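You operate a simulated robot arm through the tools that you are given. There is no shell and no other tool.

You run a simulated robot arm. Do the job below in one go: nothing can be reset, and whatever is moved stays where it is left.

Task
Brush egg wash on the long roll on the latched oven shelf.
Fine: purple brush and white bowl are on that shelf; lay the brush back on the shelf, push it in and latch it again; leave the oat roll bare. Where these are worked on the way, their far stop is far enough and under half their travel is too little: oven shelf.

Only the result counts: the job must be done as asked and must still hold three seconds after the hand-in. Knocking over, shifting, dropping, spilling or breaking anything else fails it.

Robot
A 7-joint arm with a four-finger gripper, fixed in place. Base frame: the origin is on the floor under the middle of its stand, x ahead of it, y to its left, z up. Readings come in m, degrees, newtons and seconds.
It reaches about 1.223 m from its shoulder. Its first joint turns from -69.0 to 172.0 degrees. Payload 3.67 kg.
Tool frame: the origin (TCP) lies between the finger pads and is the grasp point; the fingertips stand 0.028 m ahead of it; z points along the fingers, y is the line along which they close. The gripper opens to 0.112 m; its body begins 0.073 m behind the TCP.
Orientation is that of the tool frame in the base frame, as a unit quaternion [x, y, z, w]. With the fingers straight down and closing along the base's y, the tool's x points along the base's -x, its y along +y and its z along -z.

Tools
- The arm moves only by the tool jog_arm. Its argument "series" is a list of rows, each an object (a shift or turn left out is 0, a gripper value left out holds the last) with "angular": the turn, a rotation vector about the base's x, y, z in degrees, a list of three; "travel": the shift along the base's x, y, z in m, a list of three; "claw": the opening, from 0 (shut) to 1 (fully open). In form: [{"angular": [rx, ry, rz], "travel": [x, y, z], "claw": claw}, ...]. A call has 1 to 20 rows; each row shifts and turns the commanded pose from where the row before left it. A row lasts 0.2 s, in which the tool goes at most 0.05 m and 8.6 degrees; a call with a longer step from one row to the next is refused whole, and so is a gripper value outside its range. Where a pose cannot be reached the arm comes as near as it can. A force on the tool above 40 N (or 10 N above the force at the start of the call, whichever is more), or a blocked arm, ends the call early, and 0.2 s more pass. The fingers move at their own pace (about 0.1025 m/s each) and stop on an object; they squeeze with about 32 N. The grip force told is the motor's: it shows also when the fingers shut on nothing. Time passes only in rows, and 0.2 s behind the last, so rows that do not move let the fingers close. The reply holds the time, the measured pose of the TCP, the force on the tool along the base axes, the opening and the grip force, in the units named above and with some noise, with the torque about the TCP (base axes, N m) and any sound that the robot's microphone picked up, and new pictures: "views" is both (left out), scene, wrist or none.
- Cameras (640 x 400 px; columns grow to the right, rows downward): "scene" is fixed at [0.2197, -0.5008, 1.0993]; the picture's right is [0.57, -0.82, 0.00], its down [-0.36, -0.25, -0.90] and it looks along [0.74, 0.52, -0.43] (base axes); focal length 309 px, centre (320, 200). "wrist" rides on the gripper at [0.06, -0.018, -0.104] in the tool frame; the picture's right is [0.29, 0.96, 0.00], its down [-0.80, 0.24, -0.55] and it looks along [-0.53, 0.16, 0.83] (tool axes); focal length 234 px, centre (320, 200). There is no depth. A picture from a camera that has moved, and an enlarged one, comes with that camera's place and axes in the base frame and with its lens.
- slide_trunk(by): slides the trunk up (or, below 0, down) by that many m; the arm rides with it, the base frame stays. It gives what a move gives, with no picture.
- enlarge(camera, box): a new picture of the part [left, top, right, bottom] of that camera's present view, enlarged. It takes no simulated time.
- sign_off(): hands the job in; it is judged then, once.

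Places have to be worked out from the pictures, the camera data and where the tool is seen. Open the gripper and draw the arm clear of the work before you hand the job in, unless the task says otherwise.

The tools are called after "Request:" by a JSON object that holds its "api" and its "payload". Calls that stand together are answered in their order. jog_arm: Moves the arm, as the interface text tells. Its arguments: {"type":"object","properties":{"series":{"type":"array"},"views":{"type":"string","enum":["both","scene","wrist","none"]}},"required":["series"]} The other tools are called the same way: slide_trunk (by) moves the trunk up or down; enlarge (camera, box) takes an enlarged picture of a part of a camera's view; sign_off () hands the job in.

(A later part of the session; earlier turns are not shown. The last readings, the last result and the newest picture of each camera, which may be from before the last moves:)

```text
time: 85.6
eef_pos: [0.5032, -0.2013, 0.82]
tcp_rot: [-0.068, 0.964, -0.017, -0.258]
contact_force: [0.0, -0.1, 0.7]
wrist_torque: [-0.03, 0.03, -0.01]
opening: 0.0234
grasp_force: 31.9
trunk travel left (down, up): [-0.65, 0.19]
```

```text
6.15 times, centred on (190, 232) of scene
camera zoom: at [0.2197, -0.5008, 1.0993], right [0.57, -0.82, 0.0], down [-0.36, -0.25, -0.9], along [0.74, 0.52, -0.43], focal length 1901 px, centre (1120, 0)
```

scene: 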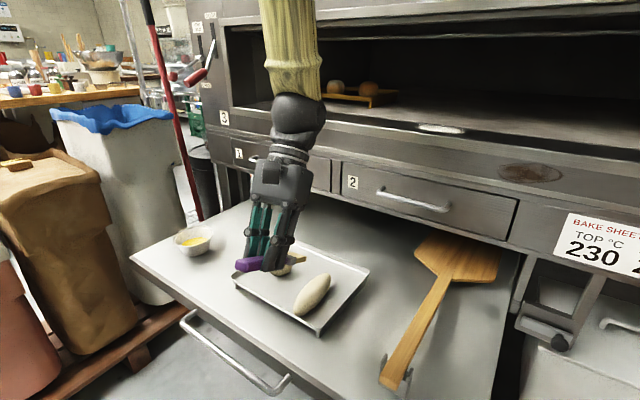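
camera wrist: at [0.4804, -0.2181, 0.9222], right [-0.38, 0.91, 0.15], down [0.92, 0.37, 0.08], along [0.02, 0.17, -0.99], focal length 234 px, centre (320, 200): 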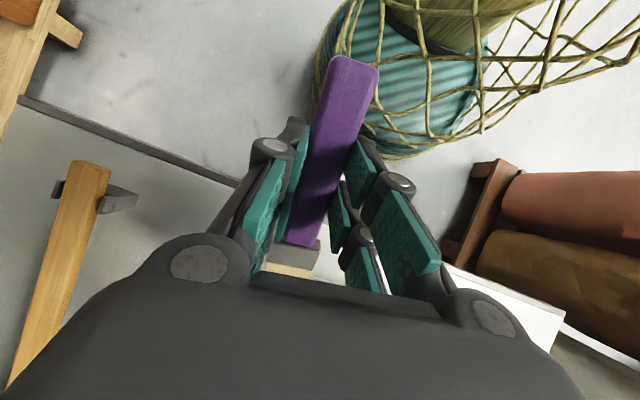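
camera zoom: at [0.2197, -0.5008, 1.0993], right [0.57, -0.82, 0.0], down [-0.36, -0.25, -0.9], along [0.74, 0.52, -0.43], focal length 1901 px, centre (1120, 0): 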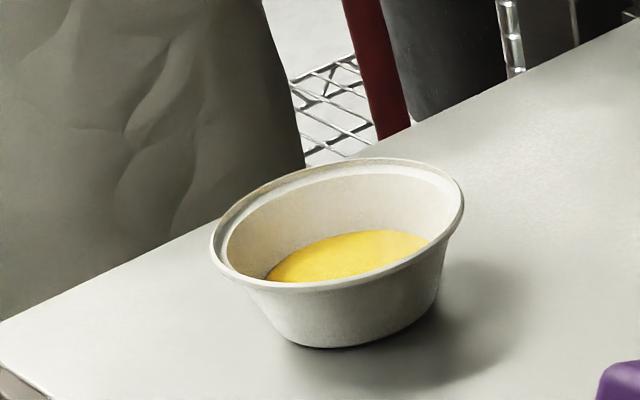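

The step was too long, so I resend the same route with shorter rows.

Request:
{"api": "jog_arm", "payload": {"series": [{"travel": [-0.013, 0.045, 0.005]}, {"travel": [0, 0.0466, 0]}, {"travel": [0, 0.0466, 0]}, {"travel": [0, 0.0466, 0]}, {"travel": [0, 0.0466, 0]}, {"travel": [0, 0.0466, 0]}, {"travel": [0, 0.0466, 0]}, {"angular": [-0.75, 5.28, 0], "travel": [0.01, 0.0466, 0]}, {"angular": [-0.75, 5.28, 0], "travel": [0.02, 0.035, 0]}, {"angular": [-0.75, 5.28, 0], "travel": [0.025, 0.0136, -0.02]}, {"travel": [0.0144, 0.0, -0.03]}, {}], "views": "scene"}}

Request:
{"api": "enlarge", "payload": {"camera": "scene", "box": [155, 200, 225, 265]}}

```text
time: 88.2
eef_pos: [0.5615, 0.2188, 0.7734]
tcp_rot: [-0.066, 0.918, -0.027, -0.39]
contact_force: [-0.6, -0.4, -0.9]
wrist_torque: [-0.01, -0.01, 0.02]
opening: 0.023
grasp_force: 32.2
trunk travel left (down, up): [-0.65, 0.19]
```

scene: 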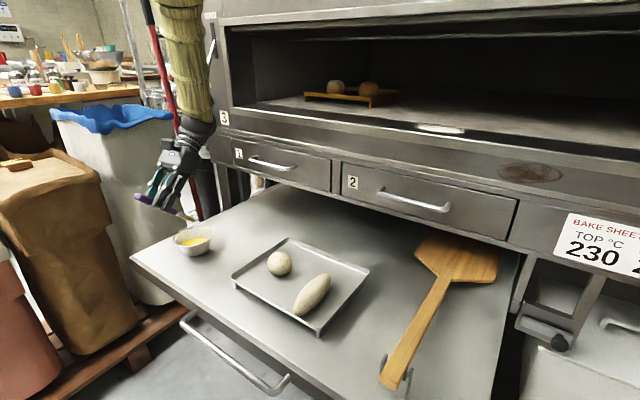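

```text
6.15 times, centred on (190, 232) of scene
camera zoom: at [0.2197, -0.5008, 1.0993], right [0.57, -0.82, 0.0], down [-0.36, -0.25, -0.9], along [0.74, 0.52, -0.43], focal length 1901 px, centre (1120, 0)
```

zoom: 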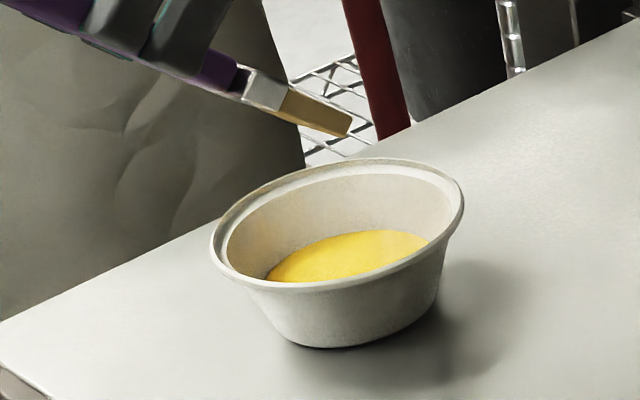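

Tip is again above the bowl, just past its centre. I lower it, slowly at the end, feeling for the bowl floor.

Request:
{"api": "jog_arm", "payload": {"series": [{"travel": [-0.001, 0, -0.015]}, {"travel": [0, 0, -0.02]}, {"travel": [0, 0, -0.02]}, {"travel": [0, 0, -0.01]}, {"travel": [0, 0, -0.004]}, {}], "views": "none"}}

Request:
{"api": "jog_arm", "payload": {"series": [{"travel": [0, 0, -0.002]}, {}], "views": "none"}}

Request:
{"api": "jog_arm", "payload": {"series": [{"travel": [0, 0, -0.002]}, {}], "views": "scene"}}

Request:
{"api": "enlarge", "payload": {"camera": "scene", "box": [155, 200, 225, 265]}}

```text
time: 89.6
eef_pos: [0.5596, 0.2207, 0.7037]
tcp_rot: [-0.066, 0.918, -0.027, -0.39]
contact_force: [0.3, -0.1, -0.4]
wrist_torque: [0.0, -0.01, 0.0]
opening: 0.0233
grasp_force: 32.2
trunk travel left (down, up): [-0.65, 0.19]
```

```text
time: 90.2
eef_pos: [0.5589, 0.2205, 0.7018]
tcp_rot: [-0.065, 0.918, -0.026, -0.39]
contact_force: [0.6, 0.5, -1.6]
wrist_torque: [0.01, 0.02, -0.02]
opening: 0.0234
grasp_force: 31.4
trunk travel left (down, up): [-0.65, 0.19]
```

```text
time: 90.8
eef_pos: [0.5601, 0.2198, 0.7001]
tcp_rot: [-0.065, 0.918, -0.026, -0.39]
contact_force: [-0.3, -0.6, -0.1]
wrist_torque: [0.02, 0.03, 0.01]
opening: 0.0232
grasp_force: 31.5
trunk travel left (down, up): [-0.65, 0.19]
```

scene: 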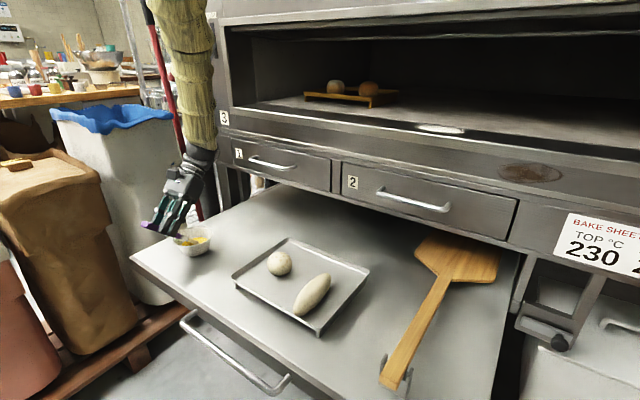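

```text
6.15 times, centred on (190, 232) of scene
camera zoom: at [0.2197, -0.5008, 1.0993], right [0.57, -0.82, 0.0], down [-0.36, -0.25, -0.9], along [0.74, 0.52, -0.43], focal length 1901 px, centre (1120, 0)
```

zoom: 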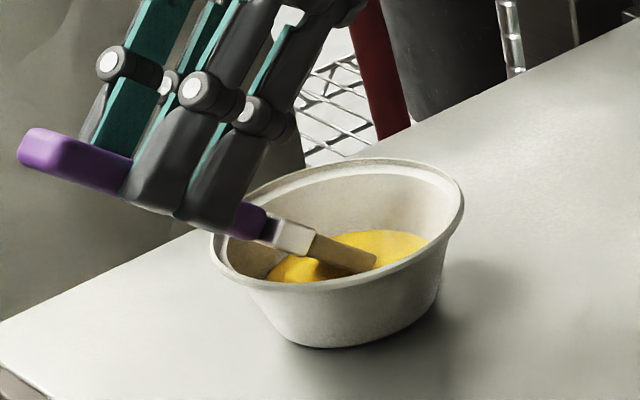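

No contact with the bowl yet. I keep lowering in 2 mm steps.

Request:
{"api": "jog_arm", "payload": {"series": [{"travel": [0, 0, -0.002]}, {}], "views": "none"}}

Request:
{"api": "jog_arm", "payload": {"series": [{"travel": [0, 0, -0.002]}, {}], "views": "scene"}}

Request:
{"api": "enlarge", "payload": {"camera": "scene", "box": [165, 215, 215, 265]}}

```text
time: 91.4
eef_pos: [0.5588, 0.2187, 0.6987]
tcp_rot: [-0.066, 0.918, -0.026, -0.39]
contact_force: [-0.3, 0.2, -0.2]
wrist_torque: [0.02, -0.03, 0.01]
opening: 0.0233
grasp_force: 31.9
trunk travel left (down, up): [-0.65, 0.19]
```

```text
time: 92.0
eef_pos: [0.558, 0.2201, 0.6968]
tcp_rot: [-0.066, 0.918, -0.026, -0.39]
contact_force: [-0.3, 0.0, -0.7]
wrist_torque: [-0.02, -0.01, 0.01]
opening: 0.0231
grasp_force: 32.2
trunk travel left (down, up): [-0.65, 0.19]
```

scene: 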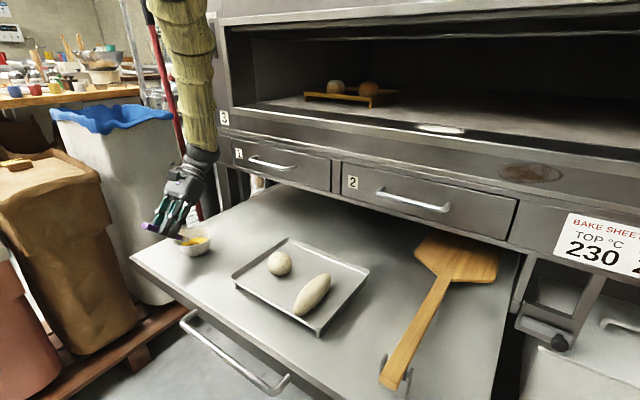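

```text
8.00 times, centred on (190, 240) of scene
camera zoom: at [0.2197, -0.5008, 1.0993], right [0.57, -0.82, 0.0], down [-0.36, -0.25, -0.9], along [0.74, 0.52, -0.43], focal length 2471 px, centre (1360, -120)
```

zoom: 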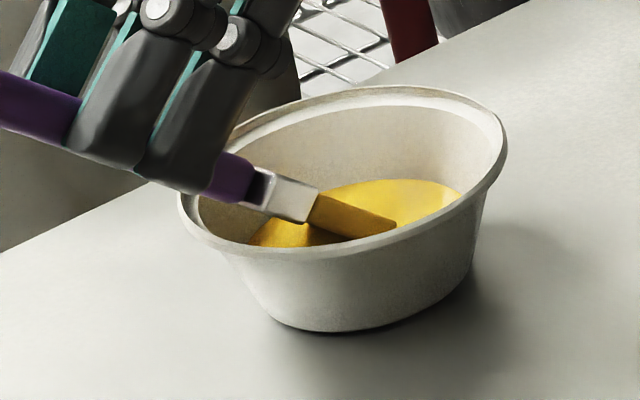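

The bristles have turned egg-yellow now, so the brush is truly loaded this time (it was not before). I lift it straight out.

Request:
{"api": "jog_arm", "payload": {"series": [{}, {"travel": [0.001, 0, 0.005]}, {"travel": [0, 0, 0.015]}, {"travel": [0, 0, 0.03]}, {"travel": [0, 0, 0.03]}, {"travel": [0, 0, 0.02]}, {}], "views": "scene"}}

Request:
{"api": "enlarge", "payload": {"camera": "scene", "box": [155, 180, 225, 265]}}

Request:
{"api": "enlarge", "payload": {"camera": "scene", "box": [220, 220, 380, 350]}}

```text
time: 93.6
eef_pos: [0.5605, 0.2201, 0.7968]
tcp_rot: [-0.065, 0.918, -0.025, -0.39]
contact_force: [0.0, 0.5, 0.3]
wrist_torque: [-0.01, -0.03, -0.03]
opening: 0.0237
grasp_force: 31.7
trunk travel left (down, up): [-0.65, 0.19]
```

scene: 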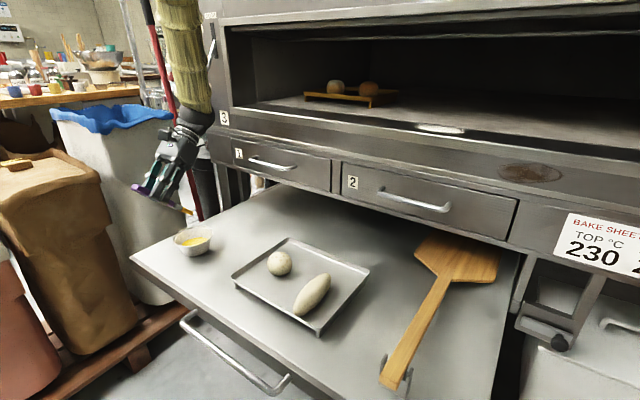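

```text
4.71 times, centred on (190, 222) of scene
camera zoom: at [0.2197, -0.5008, 1.0993], right [0.57, -0.82, 0.0], down [-0.36, -0.25, -0.9], along [0.74, 0.52, -0.43], focal length 1454 px, centre (932, 94)
```

zoom: 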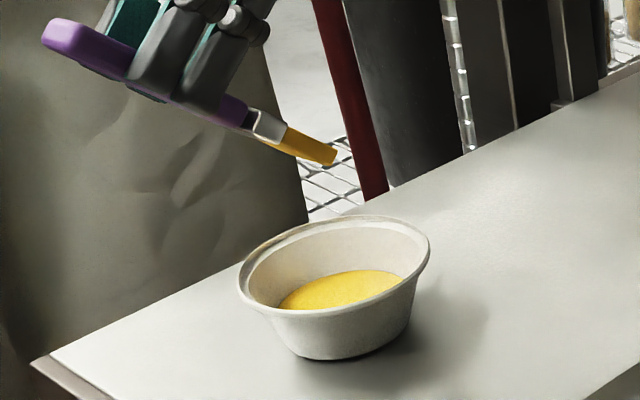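

```text
3.08 times, centred on (300, 285) of scene
camera zoom: at [0.2197, -0.5008, 1.0993], right [0.57, -0.82, 0.0], down [-0.36, -0.25, -0.9], along [0.74, 0.52, -0.43], focal length 950 px, centre (382, -62)
```

zoom: 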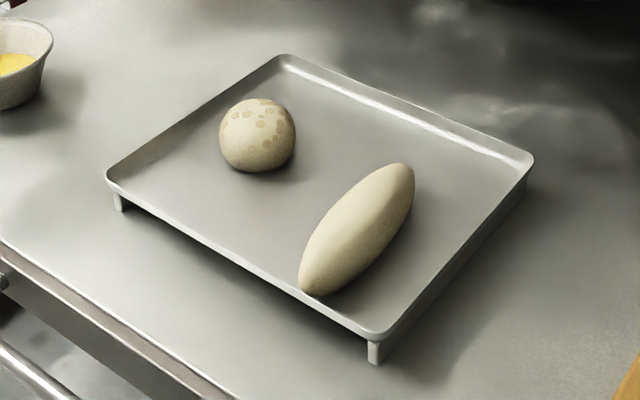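

The bristles are now clearly yellow. The long roll currently lies from (0.572, -0.193) to (0.717, -0.180), its near end against the tray's front rim. I carry the loaded brush around in front of the oat roll and over to the long roll.

Request:
{"api": "jog_arm", "payload": {"series": [{"angular": [0.75, -5.28, 0], "travel": [-0.02, -0.015, 0.01]}, {"angular": [0.75, -5.28, 0], "travel": [-0.025, -0.025, 0.01]}, {"angular": [0.75, -5.28, 0], "travel": [-0.025, -0.03, 0.005]}, {"travel": [0, -0.045, 0]}, {"travel": [0, -0.045, 0]}, {"travel": [0, -0.045, 0]}, {"travel": [0, -0.045, 0]}, {"travel": [0, -0.045, 0]}, {"travel": [0, -0.045, 0]}, {"travel": [0, -0.045, 0]}, {"travel": [0, -0.032, 0]}, {}], "views": "scene"}}

Request:
{"api": "enlarge", "payload": {"camera": "scene", "box": [220, 220, 380, 350]}}

```text
time: 96.2
eef_pos: [0.4894, -0.198, 0.8209]
tcp_rot: [-0.069, 0.963, -0.017, -0.259]
contact_force: [-0.7, 0.4, -0.6]
wrist_torque: [0.01, 0.0, -0.03]
opening: 0.0236
grasp_force: 32.7
trunk travel left (down, up): [-0.65, 0.19]
```

scene: 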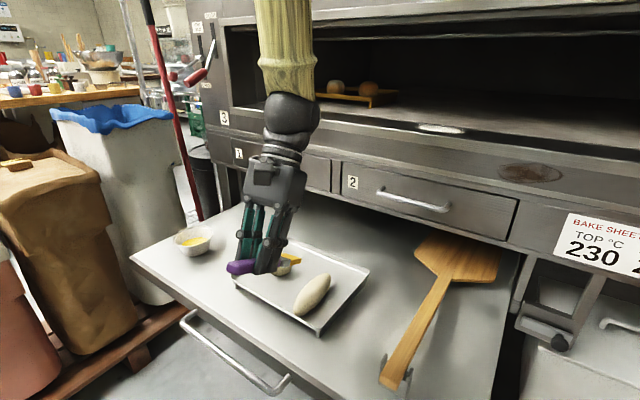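

```text
3.08 times, centred on (300, 285) of scene
camera zoom: at [0.2197, -0.5008, 1.0993], right [0.57, -0.82, 0.0], down [-0.36, -0.25, -0.9], along [0.74, 0.52, -0.43], focal length 950 px, centre (382, -62)
```

zoom: 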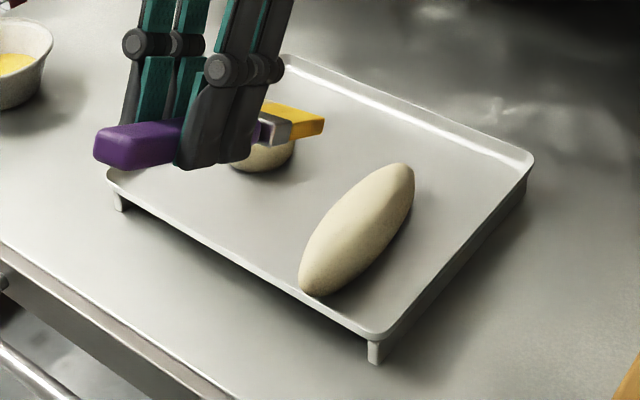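

The bristles are bright yellow. I hover over the far part of the long roll and descend gently until first contact.

Request:
{"api": "jog_arm", "payload": {"series": [{"travel": [0.0332, 0.0004, -0.02]}, {"travel": [0.0332, 0.0004, -0.025]}, {"travel": [0.0332, 0.0004, -0.03]}, {"travel": [0, 0, -0.01]}, {"travel": [0, 0, -0.006]}, {"travel": [0, 0, -0.003]}, {}], "views": "scene"}}

Request:
{"api": "enlarge", "payload": {"camera": "scene", "box": [270, 240, 360, 320]}}

```text
time: 97.8
eef_pos: [0.5909, -0.1962, 0.7279]
tcp_rot: [-0.069, 0.963, -0.017, -0.259]
contact_force: [0.8, -0.1, -0.8]
wrist_torque: [-0.02, -0.01, 0.02]
opening: 0.0232
grasp_force: 32.2
trunk travel left (down, up): [-0.65, 0.19]
```

scene: 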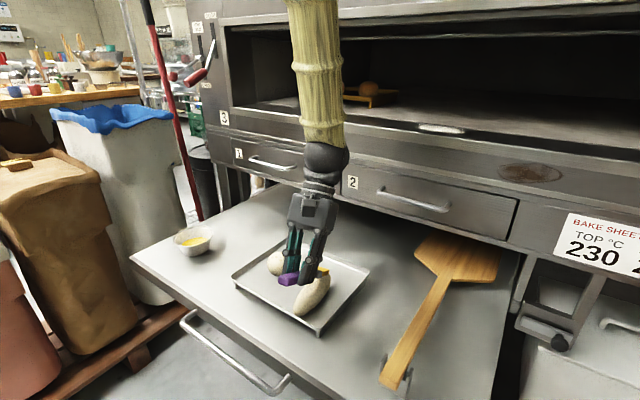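

```text
5.00 times, centred on (315, 280) of scene
camera zoom: at [0.2197, -0.5008, 1.0993], right [0.57, -0.82, 0.0], down [-0.36, -0.25, -0.9], along [0.74, 0.52, -0.43], focal length 1544 px, centre (345, -200)
```

zoom: 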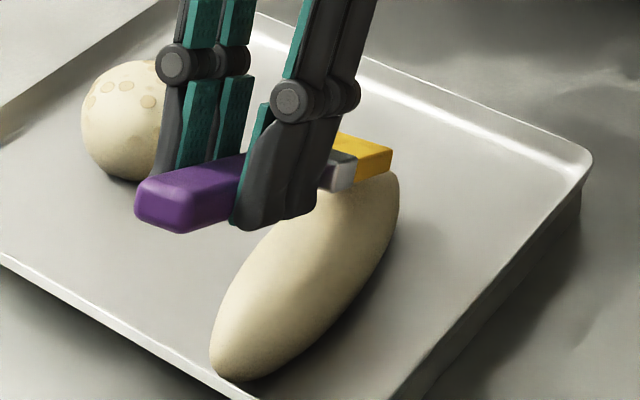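

The yellow tip is right over the far end. I step down by 1.5 mm.

Request:
{"api": "jog_arm", "payload": {"series": [{"travel": [0, 0, -0.0015]}, {}], "views": "none"}}

Request:
{"api": "jog_arm", "payload": {"series": [{"travel": [0, 0, -0.0015]}, {}], "views": "none"}}

Request:
{"api": "jog_arm", "payload": {"series": [{"travel": [0, 0, -0.0012]}, {}], "views": "scene"}}

Request:
{"api": "enlarge", "payload": {"camera": "scene", "box": [270, 240, 360, 320]}}

```text
time: 98.4
eef_pos: [0.5891, -0.1967, 0.7261]
tcp_rot: [-0.069, 0.964, -0.017, -0.258]
contact_force: [0.0, -0.2, -0.1]
wrist_torque: [-0.02, -0.03, 0.0]
opening: 0.023
grasp_force: 31.9
trunk travel left (down, up): [-0.65, 0.19]
```

```text
time: 99.0
eef_pos: [0.5904, -0.1958, 0.7247]
tcp_rot: [-0.069, 0.963, -0.016, -0.259]
contact_force: [0.3, -1.2, -0.5]
wrist_torque: [-0.02, 0.02, 0.01]
opening: 0.0234
grasp_force: 32.0
trunk travel left (down, up): [-0.65, 0.19]
```

```text
time: 99.6
eef_pos: [0.5892, -0.1961, 0.7225]
tcp_rot: [-0.068, 0.964, -0.017, -0.258]
contact_force: [0.0, -0.2, -0.4]
wrist_torque: [0.01, -0.01, -0.02]
opening: 0.023
grasp_force: 32.3
trunk travel left (down, up): [-0.65, 0.19]
```

scene: 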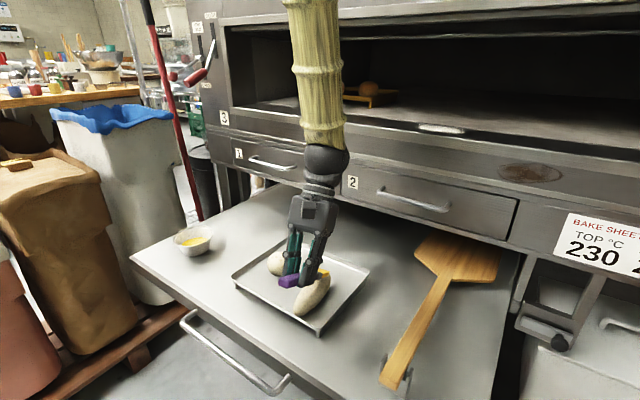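

```text
5.00 times, centred on (315, 280) of scene
camera zoom: at [0.2197, -0.5008, 1.0993], right [0.57, -0.82, 0.0], down [-0.36, -0.25, -0.9], along [0.74, 0.52, -0.43], focal length 1544 px, centre (345, -200)
```

zoom: 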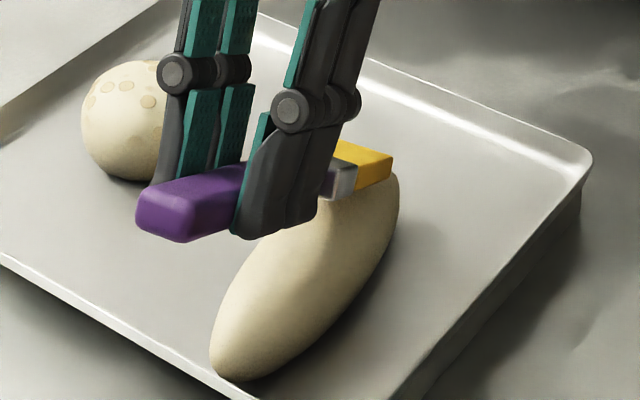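

Not touching yet; near the end the surface is lower. I continue stepping down.

Request:
{"api": "jog_arm", "payload": {"series": [{"travel": [0, 0, -0.0012]}, {}], "views": "none"}}

Request:
{"api": "jog_arm", "payload": {"series": [{"travel": [0, 0, -0.0012]}, {}], "views": "none"}}

Request:
{"api": "jog_arm", "payload": {"series": [{"travel": [0, 0, -0.001]}, {}], "views": "scene"}}

Request:
{"api": "enlarge", "payload": {"camera": "scene", "box": [270, 240, 360, 320]}}

```text
time: 100.2
eef_pos: [0.589, -0.1962, 0.7231]
tcp_rot: [-0.069, 0.963, -0.017, -0.259]
contact_force: [-0.5, 0.5, -1.1]
wrist_torque: [-0.05, 0.01, -0.03]
opening: 0.0234
grasp_force: 31.8
trunk travel left (down, up): [-0.65, 0.19]
```

```text
time: 100.8
eef_pos: [0.5891, -0.1974, 0.7214]
tcp_rot: [-0.068, 0.964, -0.016, -0.258]
contact_force: [-0.3, 0.5, -0.7]
wrist_torque: [-0.03, -0.01, -0.01]
opening: 0.0232
grasp_force: 32.1
trunk travel left (down, up): [-0.65, 0.19]
```

```text
time: 101.4
eef_pos: [0.589, -0.1957, 0.7199]
tcp_rot: [-0.07, 0.963, -0.017, -0.258]
contact_force: [0.5, 0.2, -0.4]
wrist_torque: [0.0, -0.01, -0.02]
opening: 0.0233
grasp_force: 32.6
trunk travel left (down, up): [-0.65, 0.19]
```

scene: 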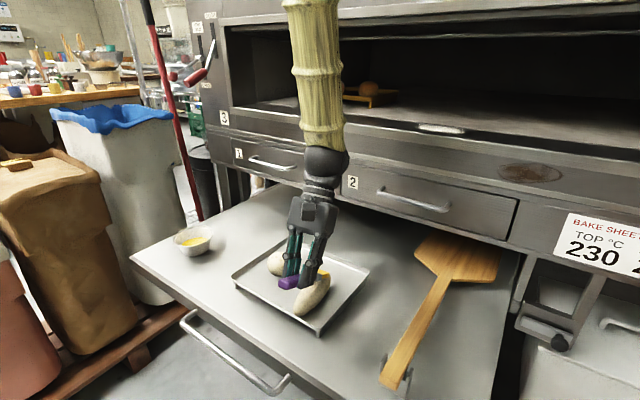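

```text
5.00 times, centred on (315, 280) of scene
camera zoom: at [0.2197, -0.5008, 1.0993], right [0.57, -0.82, 0.0], down [-0.36, -0.25, -0.9], along [0.74, 0.52, -0.43], focal length 1544 px, centre (345, -200)
```

zoom: 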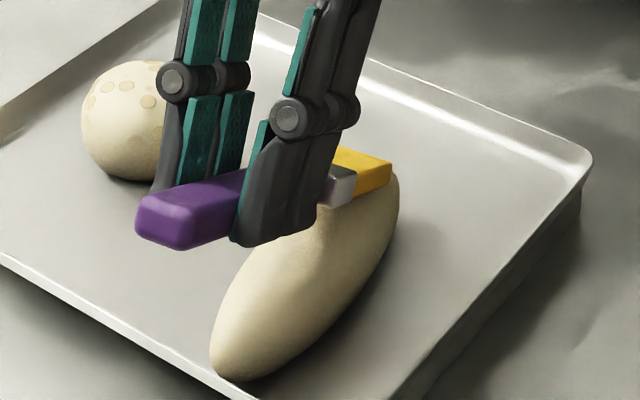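

Still no contact; a couple more millimetres.

Request:
{"api": "jog_arm", "payload": {"series": [{"travel": [0, 0, -0.001]}, {}], "views": "none"}}

Request:
{"api": "jog_arm", "payload": {"series": [{"travel": [0, 0, -0.001]}, {}], "views": "none"}}

Request:
{"api": "jog_arm", "payload": {"series": [{"travel": [0, 0, -0.001]}, {}], "views": "none"}}

```text
time: 102.0
eef_pos: [0.5902, -0.1937, 0.7187]
tcp_rot: [-0.068, 0.964, -0.017, -0.258]
contact_force: [-0.7, 0.7, -0.3]
wrist_torque: [-0.01, -0.01, 0.02]
opening: 0.0233
grasp_force: 32.0
trunk travel left (down, up): [-0.65, 0.19]
```

```text
time: 102.6
eef_pos: [0.5907, -0.1957, 0.7183]
tcp_rot: [-0.068, 0.963, -0.017, -0.258]
contact_force: [1.4, -0.2, 2.8]
wrist_torque: [0.02, -0.33, -0.01]
opening: 0.0235
grasp_force: 32.2
trunk travel left (down, up): [-0.65, 0.19]
```

```text
time: 103.2
eef_pos: [0.5897, -0.1963, 0.7165]
tcp_rot: [-0.068, 0.964, -0.017, -0.257]
contact_force: [2.4, 0.6, 7.5]
wrist_torque: [0.18, -0.97, 0.01]
opening: 0.0232
grasp_force: 31.6
trunk travel left (down, up): [-0.65, 0.19]
```

Contact found (2.8 N, then 7.5 N). I ease up 1 mm and check for glaze at the contact spot.

Request:
{"api": "jog_arm", "payload": {"series": [{"travel": [0, 0, 0.001]}, {}], "views": "scene"}}

Request:
{"api": "enlarge", "payload": {"camera": "scene", "box": [280, 250, 350, 320]}}

```text
time: 103.8
eef_pos: [0.5898, -0.1951, 0.7171]
tcp_rot: [-0.069, 0.963, -0.017, -0.258]
contact_force: [0.4, -0.1, -0.2]
wrist_torque: [-0.01, 0.02, 0.0]
opening: 0.0232
grasp_force: 31.4
trunk travel left (down, up): [-0.65, 0.19]
```

scene: 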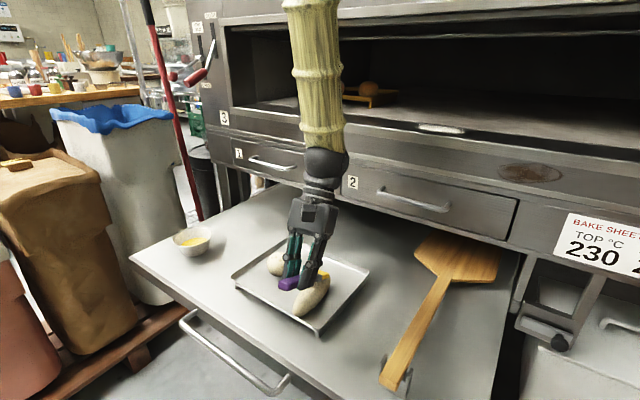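

```text
5.71 times, centred on (315, 285) of scene
camera zoom: at [0.2197, -0.5008, 1.0993], right [0.57, -0.82, 0.0], down [-0.36, -0.25, -0.9], along [0.74, 0.52, -0.43], focal length 1765 px, centre (349, -286)
```

zoom: 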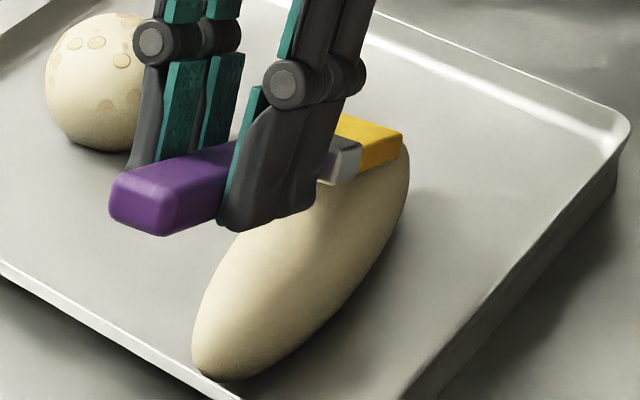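

Contact is just at the surface. I start the stroke toward the near end, rising with the roll's curve, and check after 18 mm.

Request:
{"api": "jog_arm", "payload": {"series": [{"travel": [-0.006, -0.0005, 0.0005]}, {"travel": [-0.006, -0.0005, 0.0007]}, {"travel": [-0.006, -0.0005, 0.0006]}], "views": "scene"}}

Request:
{"api": "enlarge", "payload": {"camera": "scene", "box": [280, 250, 350, 320]}}

```text
time: 104.6
eef_pos: [0.5706, -0.1989, 0.7202]
tcp_rot: [-0.068, 0.963, -0.017, -0.258]
contact_force: [0.0, 0.4, -1.2]
wrist_torque: [0.01, -0.03, 0.0]
opening: 0.0236
grasp_force: 31.9
trunk travel left (down, up): [-0.65, 0.19]
```

scene: 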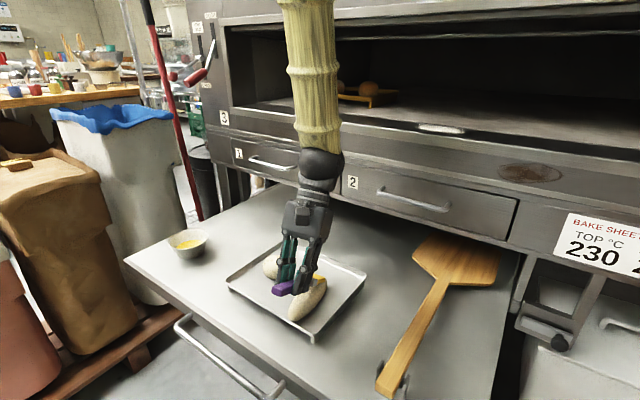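

```text
5.71 times, centred on (315, 285) of scene
camera zoom: at [0.2197, -0.5008, 1.0993], right [0.57, -0.82, 0.0], down [-0.36, -0.25, -0.9], along [0.74, 0.52, -0.43], focal length 1765 px, centre (349, -286)
```

zoom: 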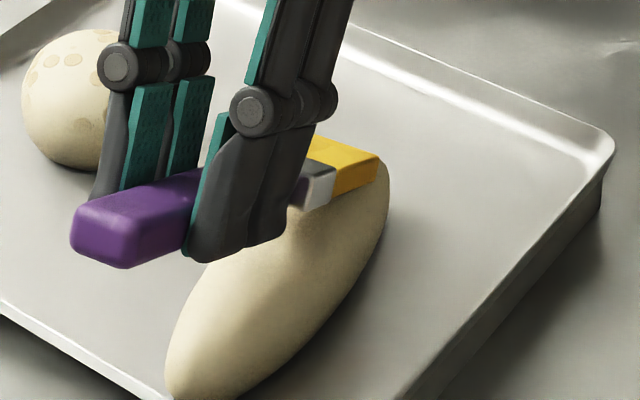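

The shelf itself slid along with the brush again, so there was little relative motion. I lift off to see whether the contact spot got glazed.

Request:
{"api": "jog_arm", "payload": {"series": [{"travel": [0, 0, 0.005]}, {"travel": [0, 0, 0.02]}, {"travel": [-0.02, 0, 0.03]}, {"travel": [-0.04, 0, 0.025]}, {"travel": [-0.03, 0, 0.02]}, {}], "views": "scene"}}

Request:
{"api": "enlarge", "payload": {"camera": "scene", "box": [270, 260, 350, 330]}}

```text
time: 106.0
eef_pos: [0.4818, -0.1979, 0.8199]
tcp_rot: [-0.068, 0.964, -0.017, -0.257]
contact_force: [0.6, -0.4, -0.9]
wrist_torque: [-0.02, 0.02, 0.0]
opening: 0.0235
grasp_force: 32.1
trunk travel left (down, up): [-0.65, 0.19]
```

scene: 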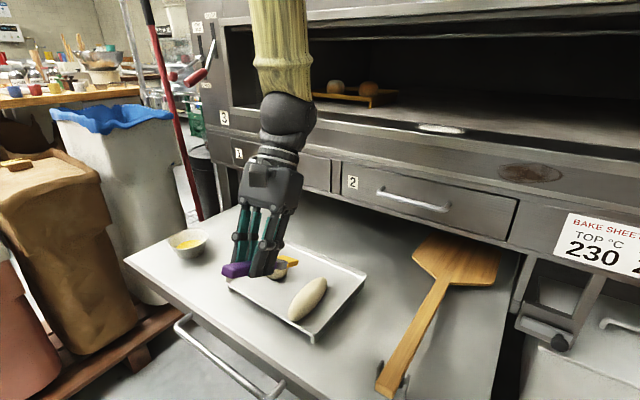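

```text
5.71 times, centred on (310, 295) of scene
camera zoom: at [0.2197, -0.5008, 1.0993], right [0.57, -0.82, 0.0], down [-0.36, -0.25, -0.9], along [0.74, 0.52, -0.43], focal length 1765 px, centre (377, -343)
```

zoom: 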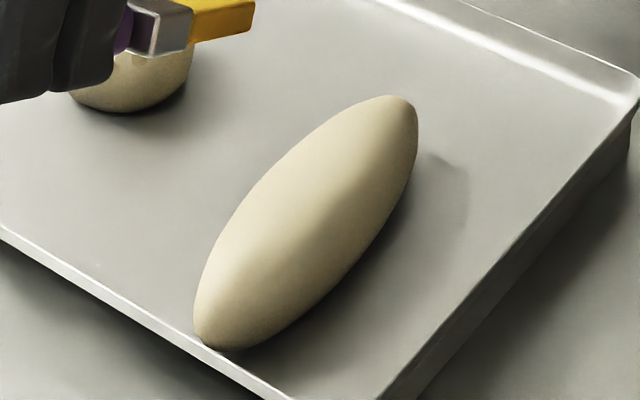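

No glaze yet from a mere press; real strokes are needed, but with a contact of about 1 N so that neither roll nor shelf moves. I return above the far end of the roll (centre now about x=0.63).

Request:
{"api": "jog_arm", "payload": {"series": [{"travel": [0.032, 0.0012, -0.02]}, {"travel": [0.032, 0.0011, -0.03]}, {"travel": [0.0316, 0.0011, -0.03]}, {"travel": [0, 0, -0.0098]}, {"travel": [0, 0, -0.004]}, {"travel": [0, 0, -0.003]}, {}], "views": "scene"}}

Request:
{"api": "enlarge", "payload": {"camera": "scene", "box": [270, 250, 350, 330]}}

```text
time: 107.6
eef_pos: [0.577, -0.1948, 0.7245]
tcp_rot: [-0.069, 0.963, -0.017, -0.259]
contact_force: [-0.4, -0.1, 0.4]
wrist_torque: [-0.01, -0.01, 0.03]
opening: 0.0233
grasp_force: 31.9
trunk travel left (down, up): [-0.65, 0.19]
```

scene: 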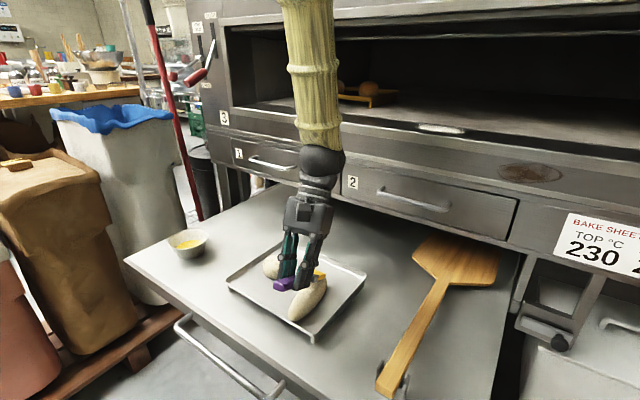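

```text
5.00 times, centred on (310, 290) of scene
camera zoom: at [0.2197, -0.5008, 1.0993], right [0.57, -0.82, 0.0], down [-0.36, -0.25, -0.9], along [0.74, 0.52, -0.43], focal length 1544 px, centre (370, -250)
```

zoom: 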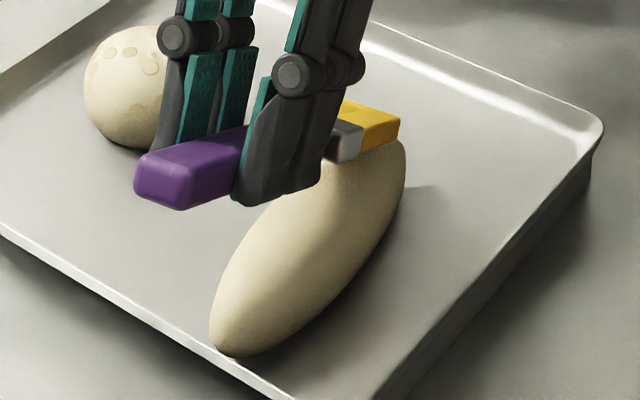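

The tip is a few millimetres above the far end. I come down to the expected light-touch height and read the force.

Request:
{"api": "jog_arm", "payload": {"series": [{"travel": [-0.005, -0.0004, -0.003]}, {"travel": [0, 0, -0.0015]}, {}], "views": "none"}}

Request:
{"api": "jog_arm", "payload": {"series": [{"travel": [0, 0, -0.0005]}, {}], "views": "none"}}

Request:
{"api": "jog_arm", "payload": {"series": [{"travel": [0, 0, -0.0005]}, {}], "views": "none"}}

```text
time: 108.4
eef_pos: [0.5728, -0.1944, 0.7201]
tcp_rot: [-0.069, 0.963, -0.017, -0.258]
contact_force: [-0.2, 0.0, -1.5]
wrist_torque: [0.03, 0.02, 0.01]
opening: 0.0231
grasp_force: 32.0
trunk travel left (down, up): [-0.65, 0.19]
```

```text
time: 109.0
eef_pos: [0.5727, -0.1947, 0.7188]
tcp_rot: [-0.069, 0.963, -0.016, -0.259]
contact_force: [0.0, -1.1, -1.0]
wrist_torque: [0.02, 0.04, 0.02]
opening: 0.0234
grasp_force: 32.3
trunk travel left (down, up): [-0.65, 0.19]
```

```text
time: 109.6
eef_pos: [0.5728, -0.1935, 0.7185]
tcp_rot: [-0.068, 0.964, -0.017, -0.257]
contact_force: [0.3, 0.4, -0.1]
wrist_torque: [0.02, 0.03, 0.02]
opening: 0.023
grasp_force: 32.6
trunk travel left (down, up): [-0.65, 0.19]
```

No contact yet (the torque reading is the sensitive one). A few more half-millimetre steps.

Request:
{"api": "jog_arm", "payload": {"series": [{"travel": [0, 0, -0.0005]}, {}], "views": "none"}}

Request:
{"api": "jog_arm", "payload": {"series": [{"travel": [0, 0, -0.0005]}, {}], "views": "none"}}

Request:
{"api": "jog_arm", "payload": {"series": [{"travel": [0, 0, -0.0005]}, {}], "views": "none"}}

```text
time: 110.2
eef_pos: [0.5725, -0.1945, 0.7175]
tcp_rot: [-0.069, 0.963, -0.017, -0.259]
contact_force: [1.2, -0.1, 3.7]
wrist_torque: [0.08, -0.44, 0.02]
opening: 0.0232
grasp_force: 32.3
trunk travel left (down, up): [-0.65, 0.19]
```

```text
time: 110.8
eef_pos: [0.5736, -0.1945, 0.7178]
tcp_rot: [-0.068, 0.964, -0.017, -0.258]
contact_force: [2.7, 0.6, 8.0]
wrist_torque: [0.14, -1.02, 0.05]
opening: 0.0231
grasp_force: 31.9
trunk travel left (down, up): [-0.65, 0.19]
```

```text
time: 111.4
eef_pos: [0.5734, -0.1949, 0.715]
tcp_rot: [-0.069, 0.964, -0.017, -0.257]
contact_force: [2.6, 1.0, 7.4]
wrist_torque: [0.08, -0.96, 0.08]
opening: 0.0231
grasp_force: 31.8
trunk travel left (down, up): [-0.65, 0.19]
```

Contact came at the third step, then grew to 8 N. I ease back to a light touch and start stroking in short, checked segments.

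Request:
{"api": "jog_arm", "payload": {"series": [{"travel": [0, 0, 0.0014]}, {"travel": [-0.006, -0.0005, 0.0013]}, {"travel": [-0.006, -0.0005, 0.001]}], "views": "scene"}}

Request:
{"api": "enlarge", "payload": {"camera": "scene", "box": [270, 250, 350, 330]}}

```text
time: 112.2
eef_pos: [0.5602, -0.1964, 0.7194]
tcp_rot: [-0.069, 0.964, -0.017, -0.258]
contact_force: [0.1, -0.1, 2.5]
wrist_torque: [0.07, -0.27, 0.06]
opening: 0.0233
grasp_force: 32.2
trunk travel left (down, up): [-0.65, 0.19]
```

scene: 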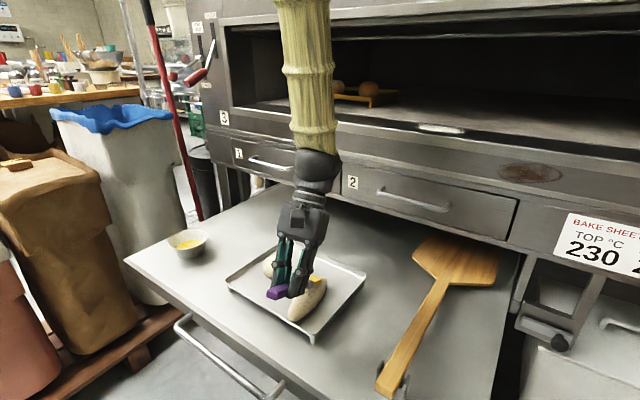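

```text
5.00 times, centred on (310, 290) of scene
camera zoom: at [0.2197, -0.5008, 1.0993], right [0.57, -0.82, 0.0], down [-0.36, -0.25, -0.9], along [0.74, 0.52, -0.43], focal length 1544 px, centre (370, -250)
```

zoom: 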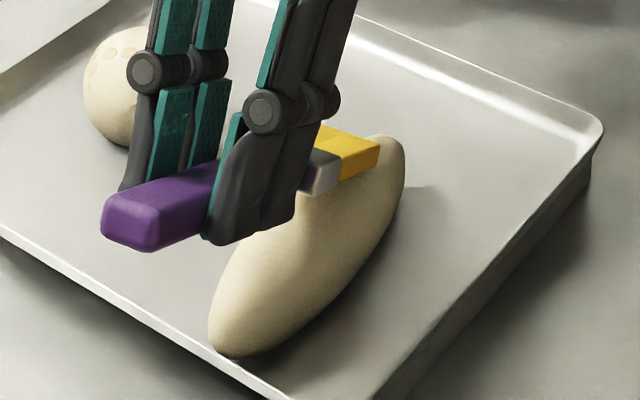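

Now the brush slides on the roll and neither shelf nor roll moves (2.5 N). I continue in the same way.

Request:
{"api": "jog_arm", "payload": {"series": [{"travel": [-0.006, -0.0005, 0.0009]}, {"travel": [-0.006, -0.0005, 0.0006]}, {"travel": [-0.006, -0.0005, 0.0004]}], "views": "scene"}}

Request:
{"api": "enlarge", "payload": {"camera": "scene", "box": [270, 250, 350, 330]}}

```text
time: 113.0
eef_pos: [0.5425, -0.1964, 0.7219]
tcp_rot: [-0.069, 0.963, -0.017, -0.259]
contact_force: [0.1, 0.1, 0.0]
wrist_torque: [-0.01, -0.01, 0.02]
opening: 0.0234
grasp_force: 31.5
trunk travel left (down, up): [-0.65, 0.19]
```

scene: 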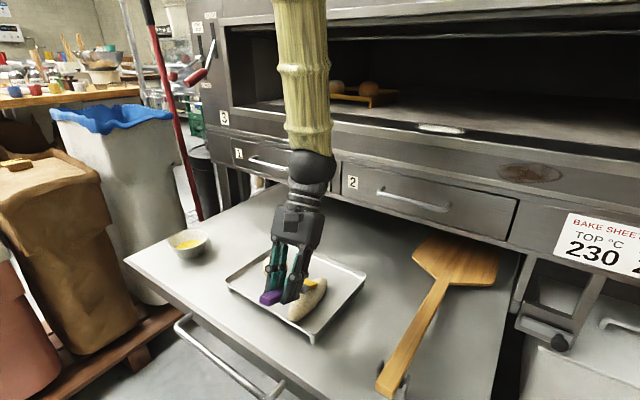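

```text
5.00 times, centred on (310, 290) of scene
camera zoom: at [0.2197, -0.5008, 1.0993], right [0.57, -0.82, 0.0], down [-0.36, -0.25, -0.9], along [0.74, 0.52, -0.43], focal length 1544 px, centre (370, -250)
```

zoom: 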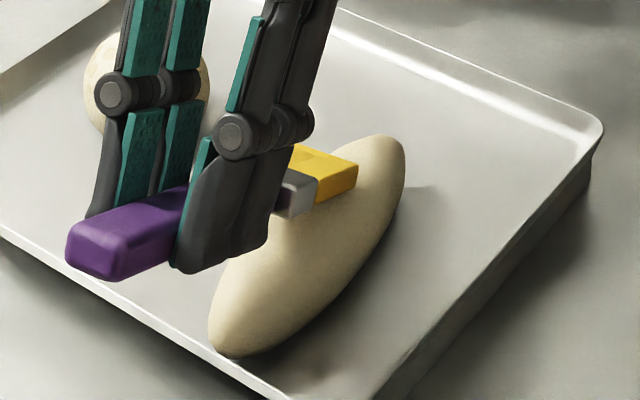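

The roll hasn't moved but contact was just lost; I lower half a millimetre and continue across the middle.

Request:
{"api": "jog_arm", "payload": {"series": [{"travel": [-0.004, -0.0003, -0.0006]}, {"travel": [-0.006, -0.0005, 0.0001]}, {"travel": [-0.006, -0.0005, 0]}], "views": "none"}}

```text
time: 113.8
eef_pos: [0.5281, -0.1993, 0.7216]
tcp_rot: [-0.069, 0.964, -0.016, -0.258]
contact_force: [0.4, 0.9, -1.0]
wrist_torque: [0.03, 0.01, 0.04]
opening: 0.0231
grasp_force: 31.9
trunk travel left (down, up): [-0.65, 0.19]
```

Not in contact yet; I lower another 0.6 mm and move on.

Request:
{"api": "jog_arm", "payload": {"series": [{"travel": [-0.003, -0.0003, -0.0006]}, {}], "views": "none"}}

Request:
{"api": "jog_arm", "payload": {"series": [{"travel": [-0.003, -0.0003, -0.0004]}, {}], "views": "none"}}

```text
time: 114.4
eef_pos: [0.5238, -0.1985, 0.72]
tcp_rot: [-0.068, 0.963, -0.017, -0.259]
contact_force: [-0.3, 0.4, -1.7]
wrist_torque: [-0.01, 0.02, 0.0]
opening: 0.0233
grasp_force: 32.1
trunk travel left (down, up): [-0.65, 0.19]
```

```text
time: 115.0
eef_pos: [0.52, -0.1996, 0.7197]
tcp_rot: [-0.068, 0.964, -0.016, -0.258]
contact_force: [0.4, -0.1, 1.7]
wrist_torque: [0.17, -0.26, 0.08]
opening: 0.0233
grasp_force: 31.9
trunk travel left (down, up): [-0.65, 0.19]
```

Contact again (1.7 N), which puts the roll's crown nearer TCP x≈0.54. I continue the stroke to the near end with the corrected profile.

Request:
{"api": "jog_arm", "payload": {"series": [{"travel": [-0.006, -0.0005, -0.0004]}, {"travel": [-0.006, -0.0005, -0.0006]}], "views": "none"}}

Request:
{"api": "jog_arm", "payload": {"series": [{"travel": [-0.006, -0.0005, -0.0008]}, {"travel": [-0.006, -0.0005, -0.0009]}], "views": "scene"}}

Request:
{"api": "enlarge", "payload": {"camera": "scene", "box": [270, 250, 350, 330]}}

```text
time: 115.6
eef_pos: [0.5083, -0.2001, 0.7187]
tcp_rot: [-0.069, 0.964, -0.017, -0.258]
contact_force: [3.2, -0.1, 7.0]
wrist_torque: [0.02, -0.96, -0.04]
opening: 0.0233
grasp_force: 32.6
trunk travel left (down, up): [-0.65, 0.19]
```

```text
time: 116.2
eef_pos: [0.4959, -0.2016, 0.717]
tcp_rot: [-0.068, 0.964, -0.016, -0.258]
contact_force: [-0.8, -0.8, 4.5]
wrist_torque: [0.03, -0.45, 0.05]
opening: 0.0234
grasp_force: 31.8
trunk travel left (down, up): [-0.65, 0.19]
```

scene: 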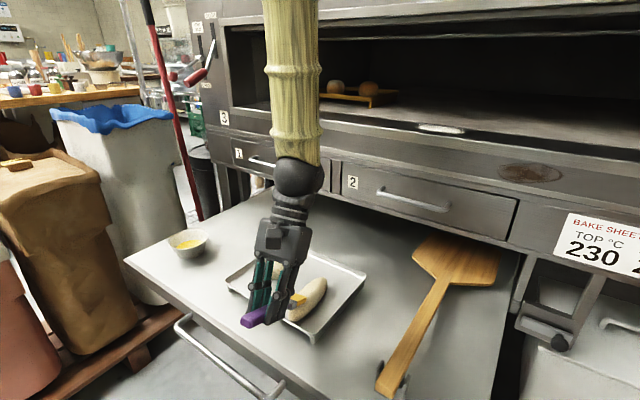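

```text
5.00 times, centred on (310, 290) of scene
camera zoom: at [0.2197, -0.5008, 1.0993], right [0.57, -0.82, 0.0], down [-0.36, -0.25, -0.9], along [0.74, 0.52, -0.43], focal length 1544 px, centre (370, -250)
```

zoom: 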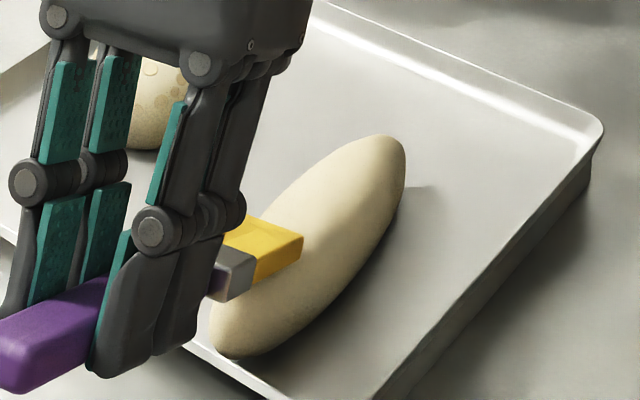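

The shelf and roll now hold still even at 4–7 N (the roll is against the rim, the shelf apparently at its stop). I finish the stroke toward the near end and lift to inspect.

Request:
{"api": "jog_arm", "payload": {"series": [{"travel": [-0.006, -0.0005, -0.001]}, {"travel": [-0.006, -0.0005, -0.0012]}, {"travel": [-0.004, 0, 0.004]}, {"travel": [-0.01, 0, 0.02]}, {"travel": [0, 0, 0.04]}, {}], "views": "scene"}}

Request:
{"api": "enlarge", "payload": {"camera": "scene", "box": [280, 265, 340, 325]}}

```text
time: 117.6
eef_pos: [0.4708, -0.2043, 0.7778]
tcp_rot: [-0.069, 0.963, -0.017, -0.259]
contact_force: [0.1, -0.2, -0.8]
wrist_torque: [-0.02, 0.02, -0.02]
opening: 0.0234
grasp_force: 32.1
trunk travel left (down, up): [-0.65, 0.19]
```

scene: 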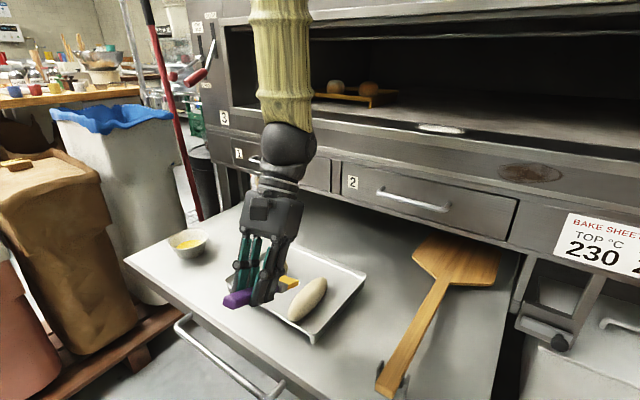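

```text
6.67 times, centred on (310, 295) of scene
camera zoom: at [0.2197, -0.5008, 1.0993], right [0.57, -0.82, 0.0], down [-0.36, -0.25, -0.9], along [0.74, 0.52, -0.43], focal length 2059 px, centre (387, -433)
```

zoom: 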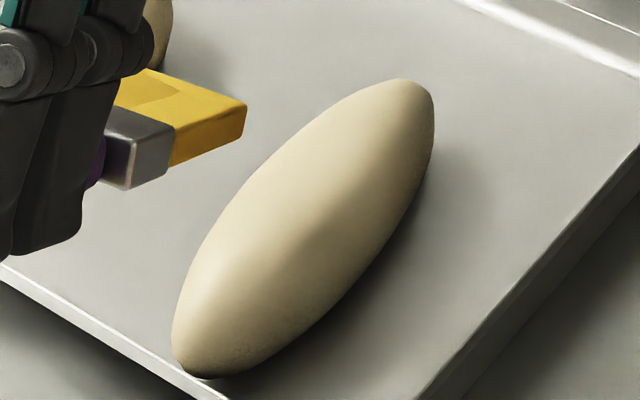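

The roll looks slightly more golden now. I go for another full-length stroke with about 3–4 N, landing at the far end first.

Request:
{"api": "jog_arm", "payload": {"series": [{"travel": [0.0357, 0.003, -0.01]}, {"travel": [0.0357, 0.003, -0.01]}, {"travel": [0.0355, 0.003, -0.01]}, {"travel": [-0.002, 0, -0.02]}, {"travel": [0, 0, -0.008]}, {"travel": [0, 0, -0.003]}, {"travel": [0, 0, -0.001]}, {}], "views": "none"}}

```text
time: 119.4
eef_pos: [0.576, -0.1942, 0.7171]
tcp_rot: [-0.068, 0.963, -0.017, -0.259]
contact_force: [-0.3, -1.0, 0.0]
wrist_torque: [0.01, -0.01, 0.02]
opening: 0.0233
grasp_force: 32.0
trunk travel left (down, up): [-0.65, 0.19]
```

Just above the surface. I lower one millimetre more and read.

Request:
{"api": "jog_arm", "payload": {"series": [{"travel": [0, 0, -0.001]}, {}], "views": "none"}}

```text
time: 120.0
eef_pos: [0.575, -0.1941, 0.7161]
tcp_rot: [-0.068, 0.963, -0.017, -0.258]
contact_force: [0.6, -0.8, 0.3]
wrist_torque: [-0.02, 0.0, 0.01]
opening: 0.0232
grasp_force: 32.6
trunk travel left (down, up): [-0.65, 0.19]
```

No contact at the very tip end; I start moving along the roll, rising with its curve, and check.

Request:
{"api": "jog_arm", "payload": {"series": [{"travel": [-0.006, -0.0005, 0.001]}, {"travel": [-0.006, -0.0005, 0.0014]}], "views": "none"}}

```text
time: 120.6
eef_pos: [0.5621, -0.1943, 0.7182]
tcp_rot: [-0.068, 0.963, -0.016, -0.259]
contact_force: [-0.9, 0.6, -0.1]
wrist_torque: [-0.03, 0.04, 0.03]
opening: 0.0233
grasp_force: 32.2
trunk travel left (down, up): [-0.65, 0.19]
```

No contact where there was some before, so either the roll or the brush in the grip shifted slightly. I look.

Request:
{"api": "jog_arm", "payload": {"series": [{}], "views": "scene"}}

Request:
{"api": "enlarge", "payload": {"camera": "scene", "box": [270, 250, 350, 330]}}

```text
time: 121.0
eef_pos: [0.5628, -0.1938, 0.7186]
tcp_rot: [-0.069, 0.963, -0.017, -0.258]
contact_force: [0.6, 0.0, -0.2]
wrist_torque: [-0.02, 0.0, -0.04]
opening: 0.0232
grasp_force: 31.8
trunk travel left (down, up): [-0.65, 0.19]
```

scene: 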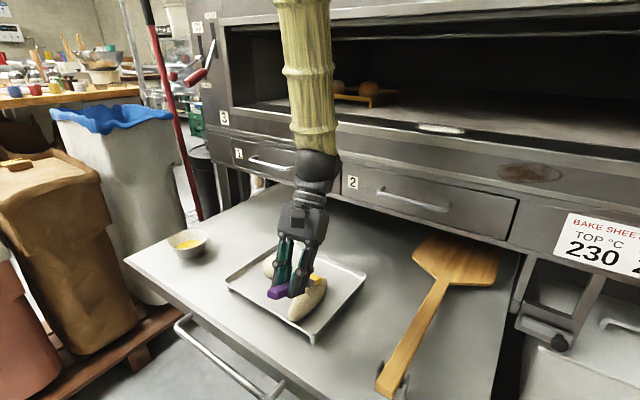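

```text
5.00 times, centred on (310, 290) of scene
camera zoom: at [0.2197, -0.5008, 1.0993], right [0.57, -0.82, 0.0], down [-0.36, -0.25, -0.9], along [0.74, 0.52, -0.43], focal length 1544 px, centre (370, -250)
```

zoom: 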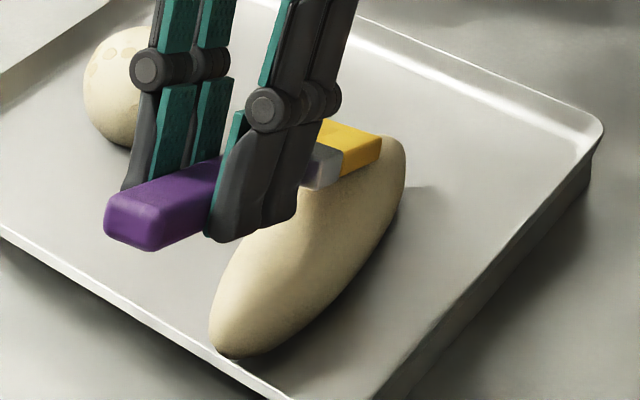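

The brush has tilted up a degree or two in the grip. I lower here until contact and then continue with that new offset.

Request:
{"api": "jog_arm", "payload": {"series": [{"travel": [0, 0, -0.001]}, {}], "views": "none"}}

Request:
{"api": "jog_arm", "payload": {"series": [{"travel": [0, 0, -0.001]}, {}], "views": "none"}}

```text
time: 121.6
eef_pos: [0.563, -0.1933, 0.7171]
tcp_rot: [-0.069, 0.963, -0.017, -0.259]
contact_force: [-0.9, -0.3, -0.5]
wrist_torque: [0.03, 0.0, 0.0]
opening: 0.023
grasp_force: 32.3
trunk travel left (down, up): [-0.65, 0.19]
```

```text
time: 122.2
eef_pos: [0.5625, -0.195, 0.7175]
tcp_rot: [-0.068, 0.964, -0.016, -0.258]
contact_force: [0.0, -0.7, 3.0]
wrist_torque: [0.07, -0.3, 0.0]
opening: 0.0233
grasp_force: 32.1
trunk travel left (down, up): [-0.65, 0.19]
```

Contact at 3 N. I stroke on from here with checks.

Request:
{"api": "jog_arm", "payload": {"series": [{"travel": [-0.006, -0.0005, 0.0006]}, {"travel": [-0.006, -0.0005, 0.0004]}, {"travel": [-0.006, -0.0005, 0.0002]}], "views": "none"}}

Request:
{"api": "jog_arm", "payload": {"series": [{"travel": [-0.006, -0.0005, 0]}, {"travel": [-0.006, -0.0005, -0.0001]}, {"travel": [-0.006, -0.0005, -0.0003]}], "views": "none"}}

```text
time: 123.0
eef_pos: [0.5453, -0.1948, 0.7178]
tcp_rot: [-0.069, 0.964, -0.017, -0.258]
contact_force: [-0.5, -0.5, -0.5]
wrist_torque: [0.03, -0.01, 0.0]
opening: 0.0232
grasp_force: 31.9
trunk travel left (down, up): [-0.65, 0.19]
```

```text
time: 123.8
eef_pos: [0.5263, -0.1966, 0.7178]
tcp_rot: [-0.068, 0.963, -0.017, -0.259]
contact_force: [0.5, -0.2, 1.5]
wrist_torque: [0.01, -0.12, 0.0]
opening: 0.0232
grasp_force: 31.5
trunk travel left (down, up): [-0.65, 0.19]
```

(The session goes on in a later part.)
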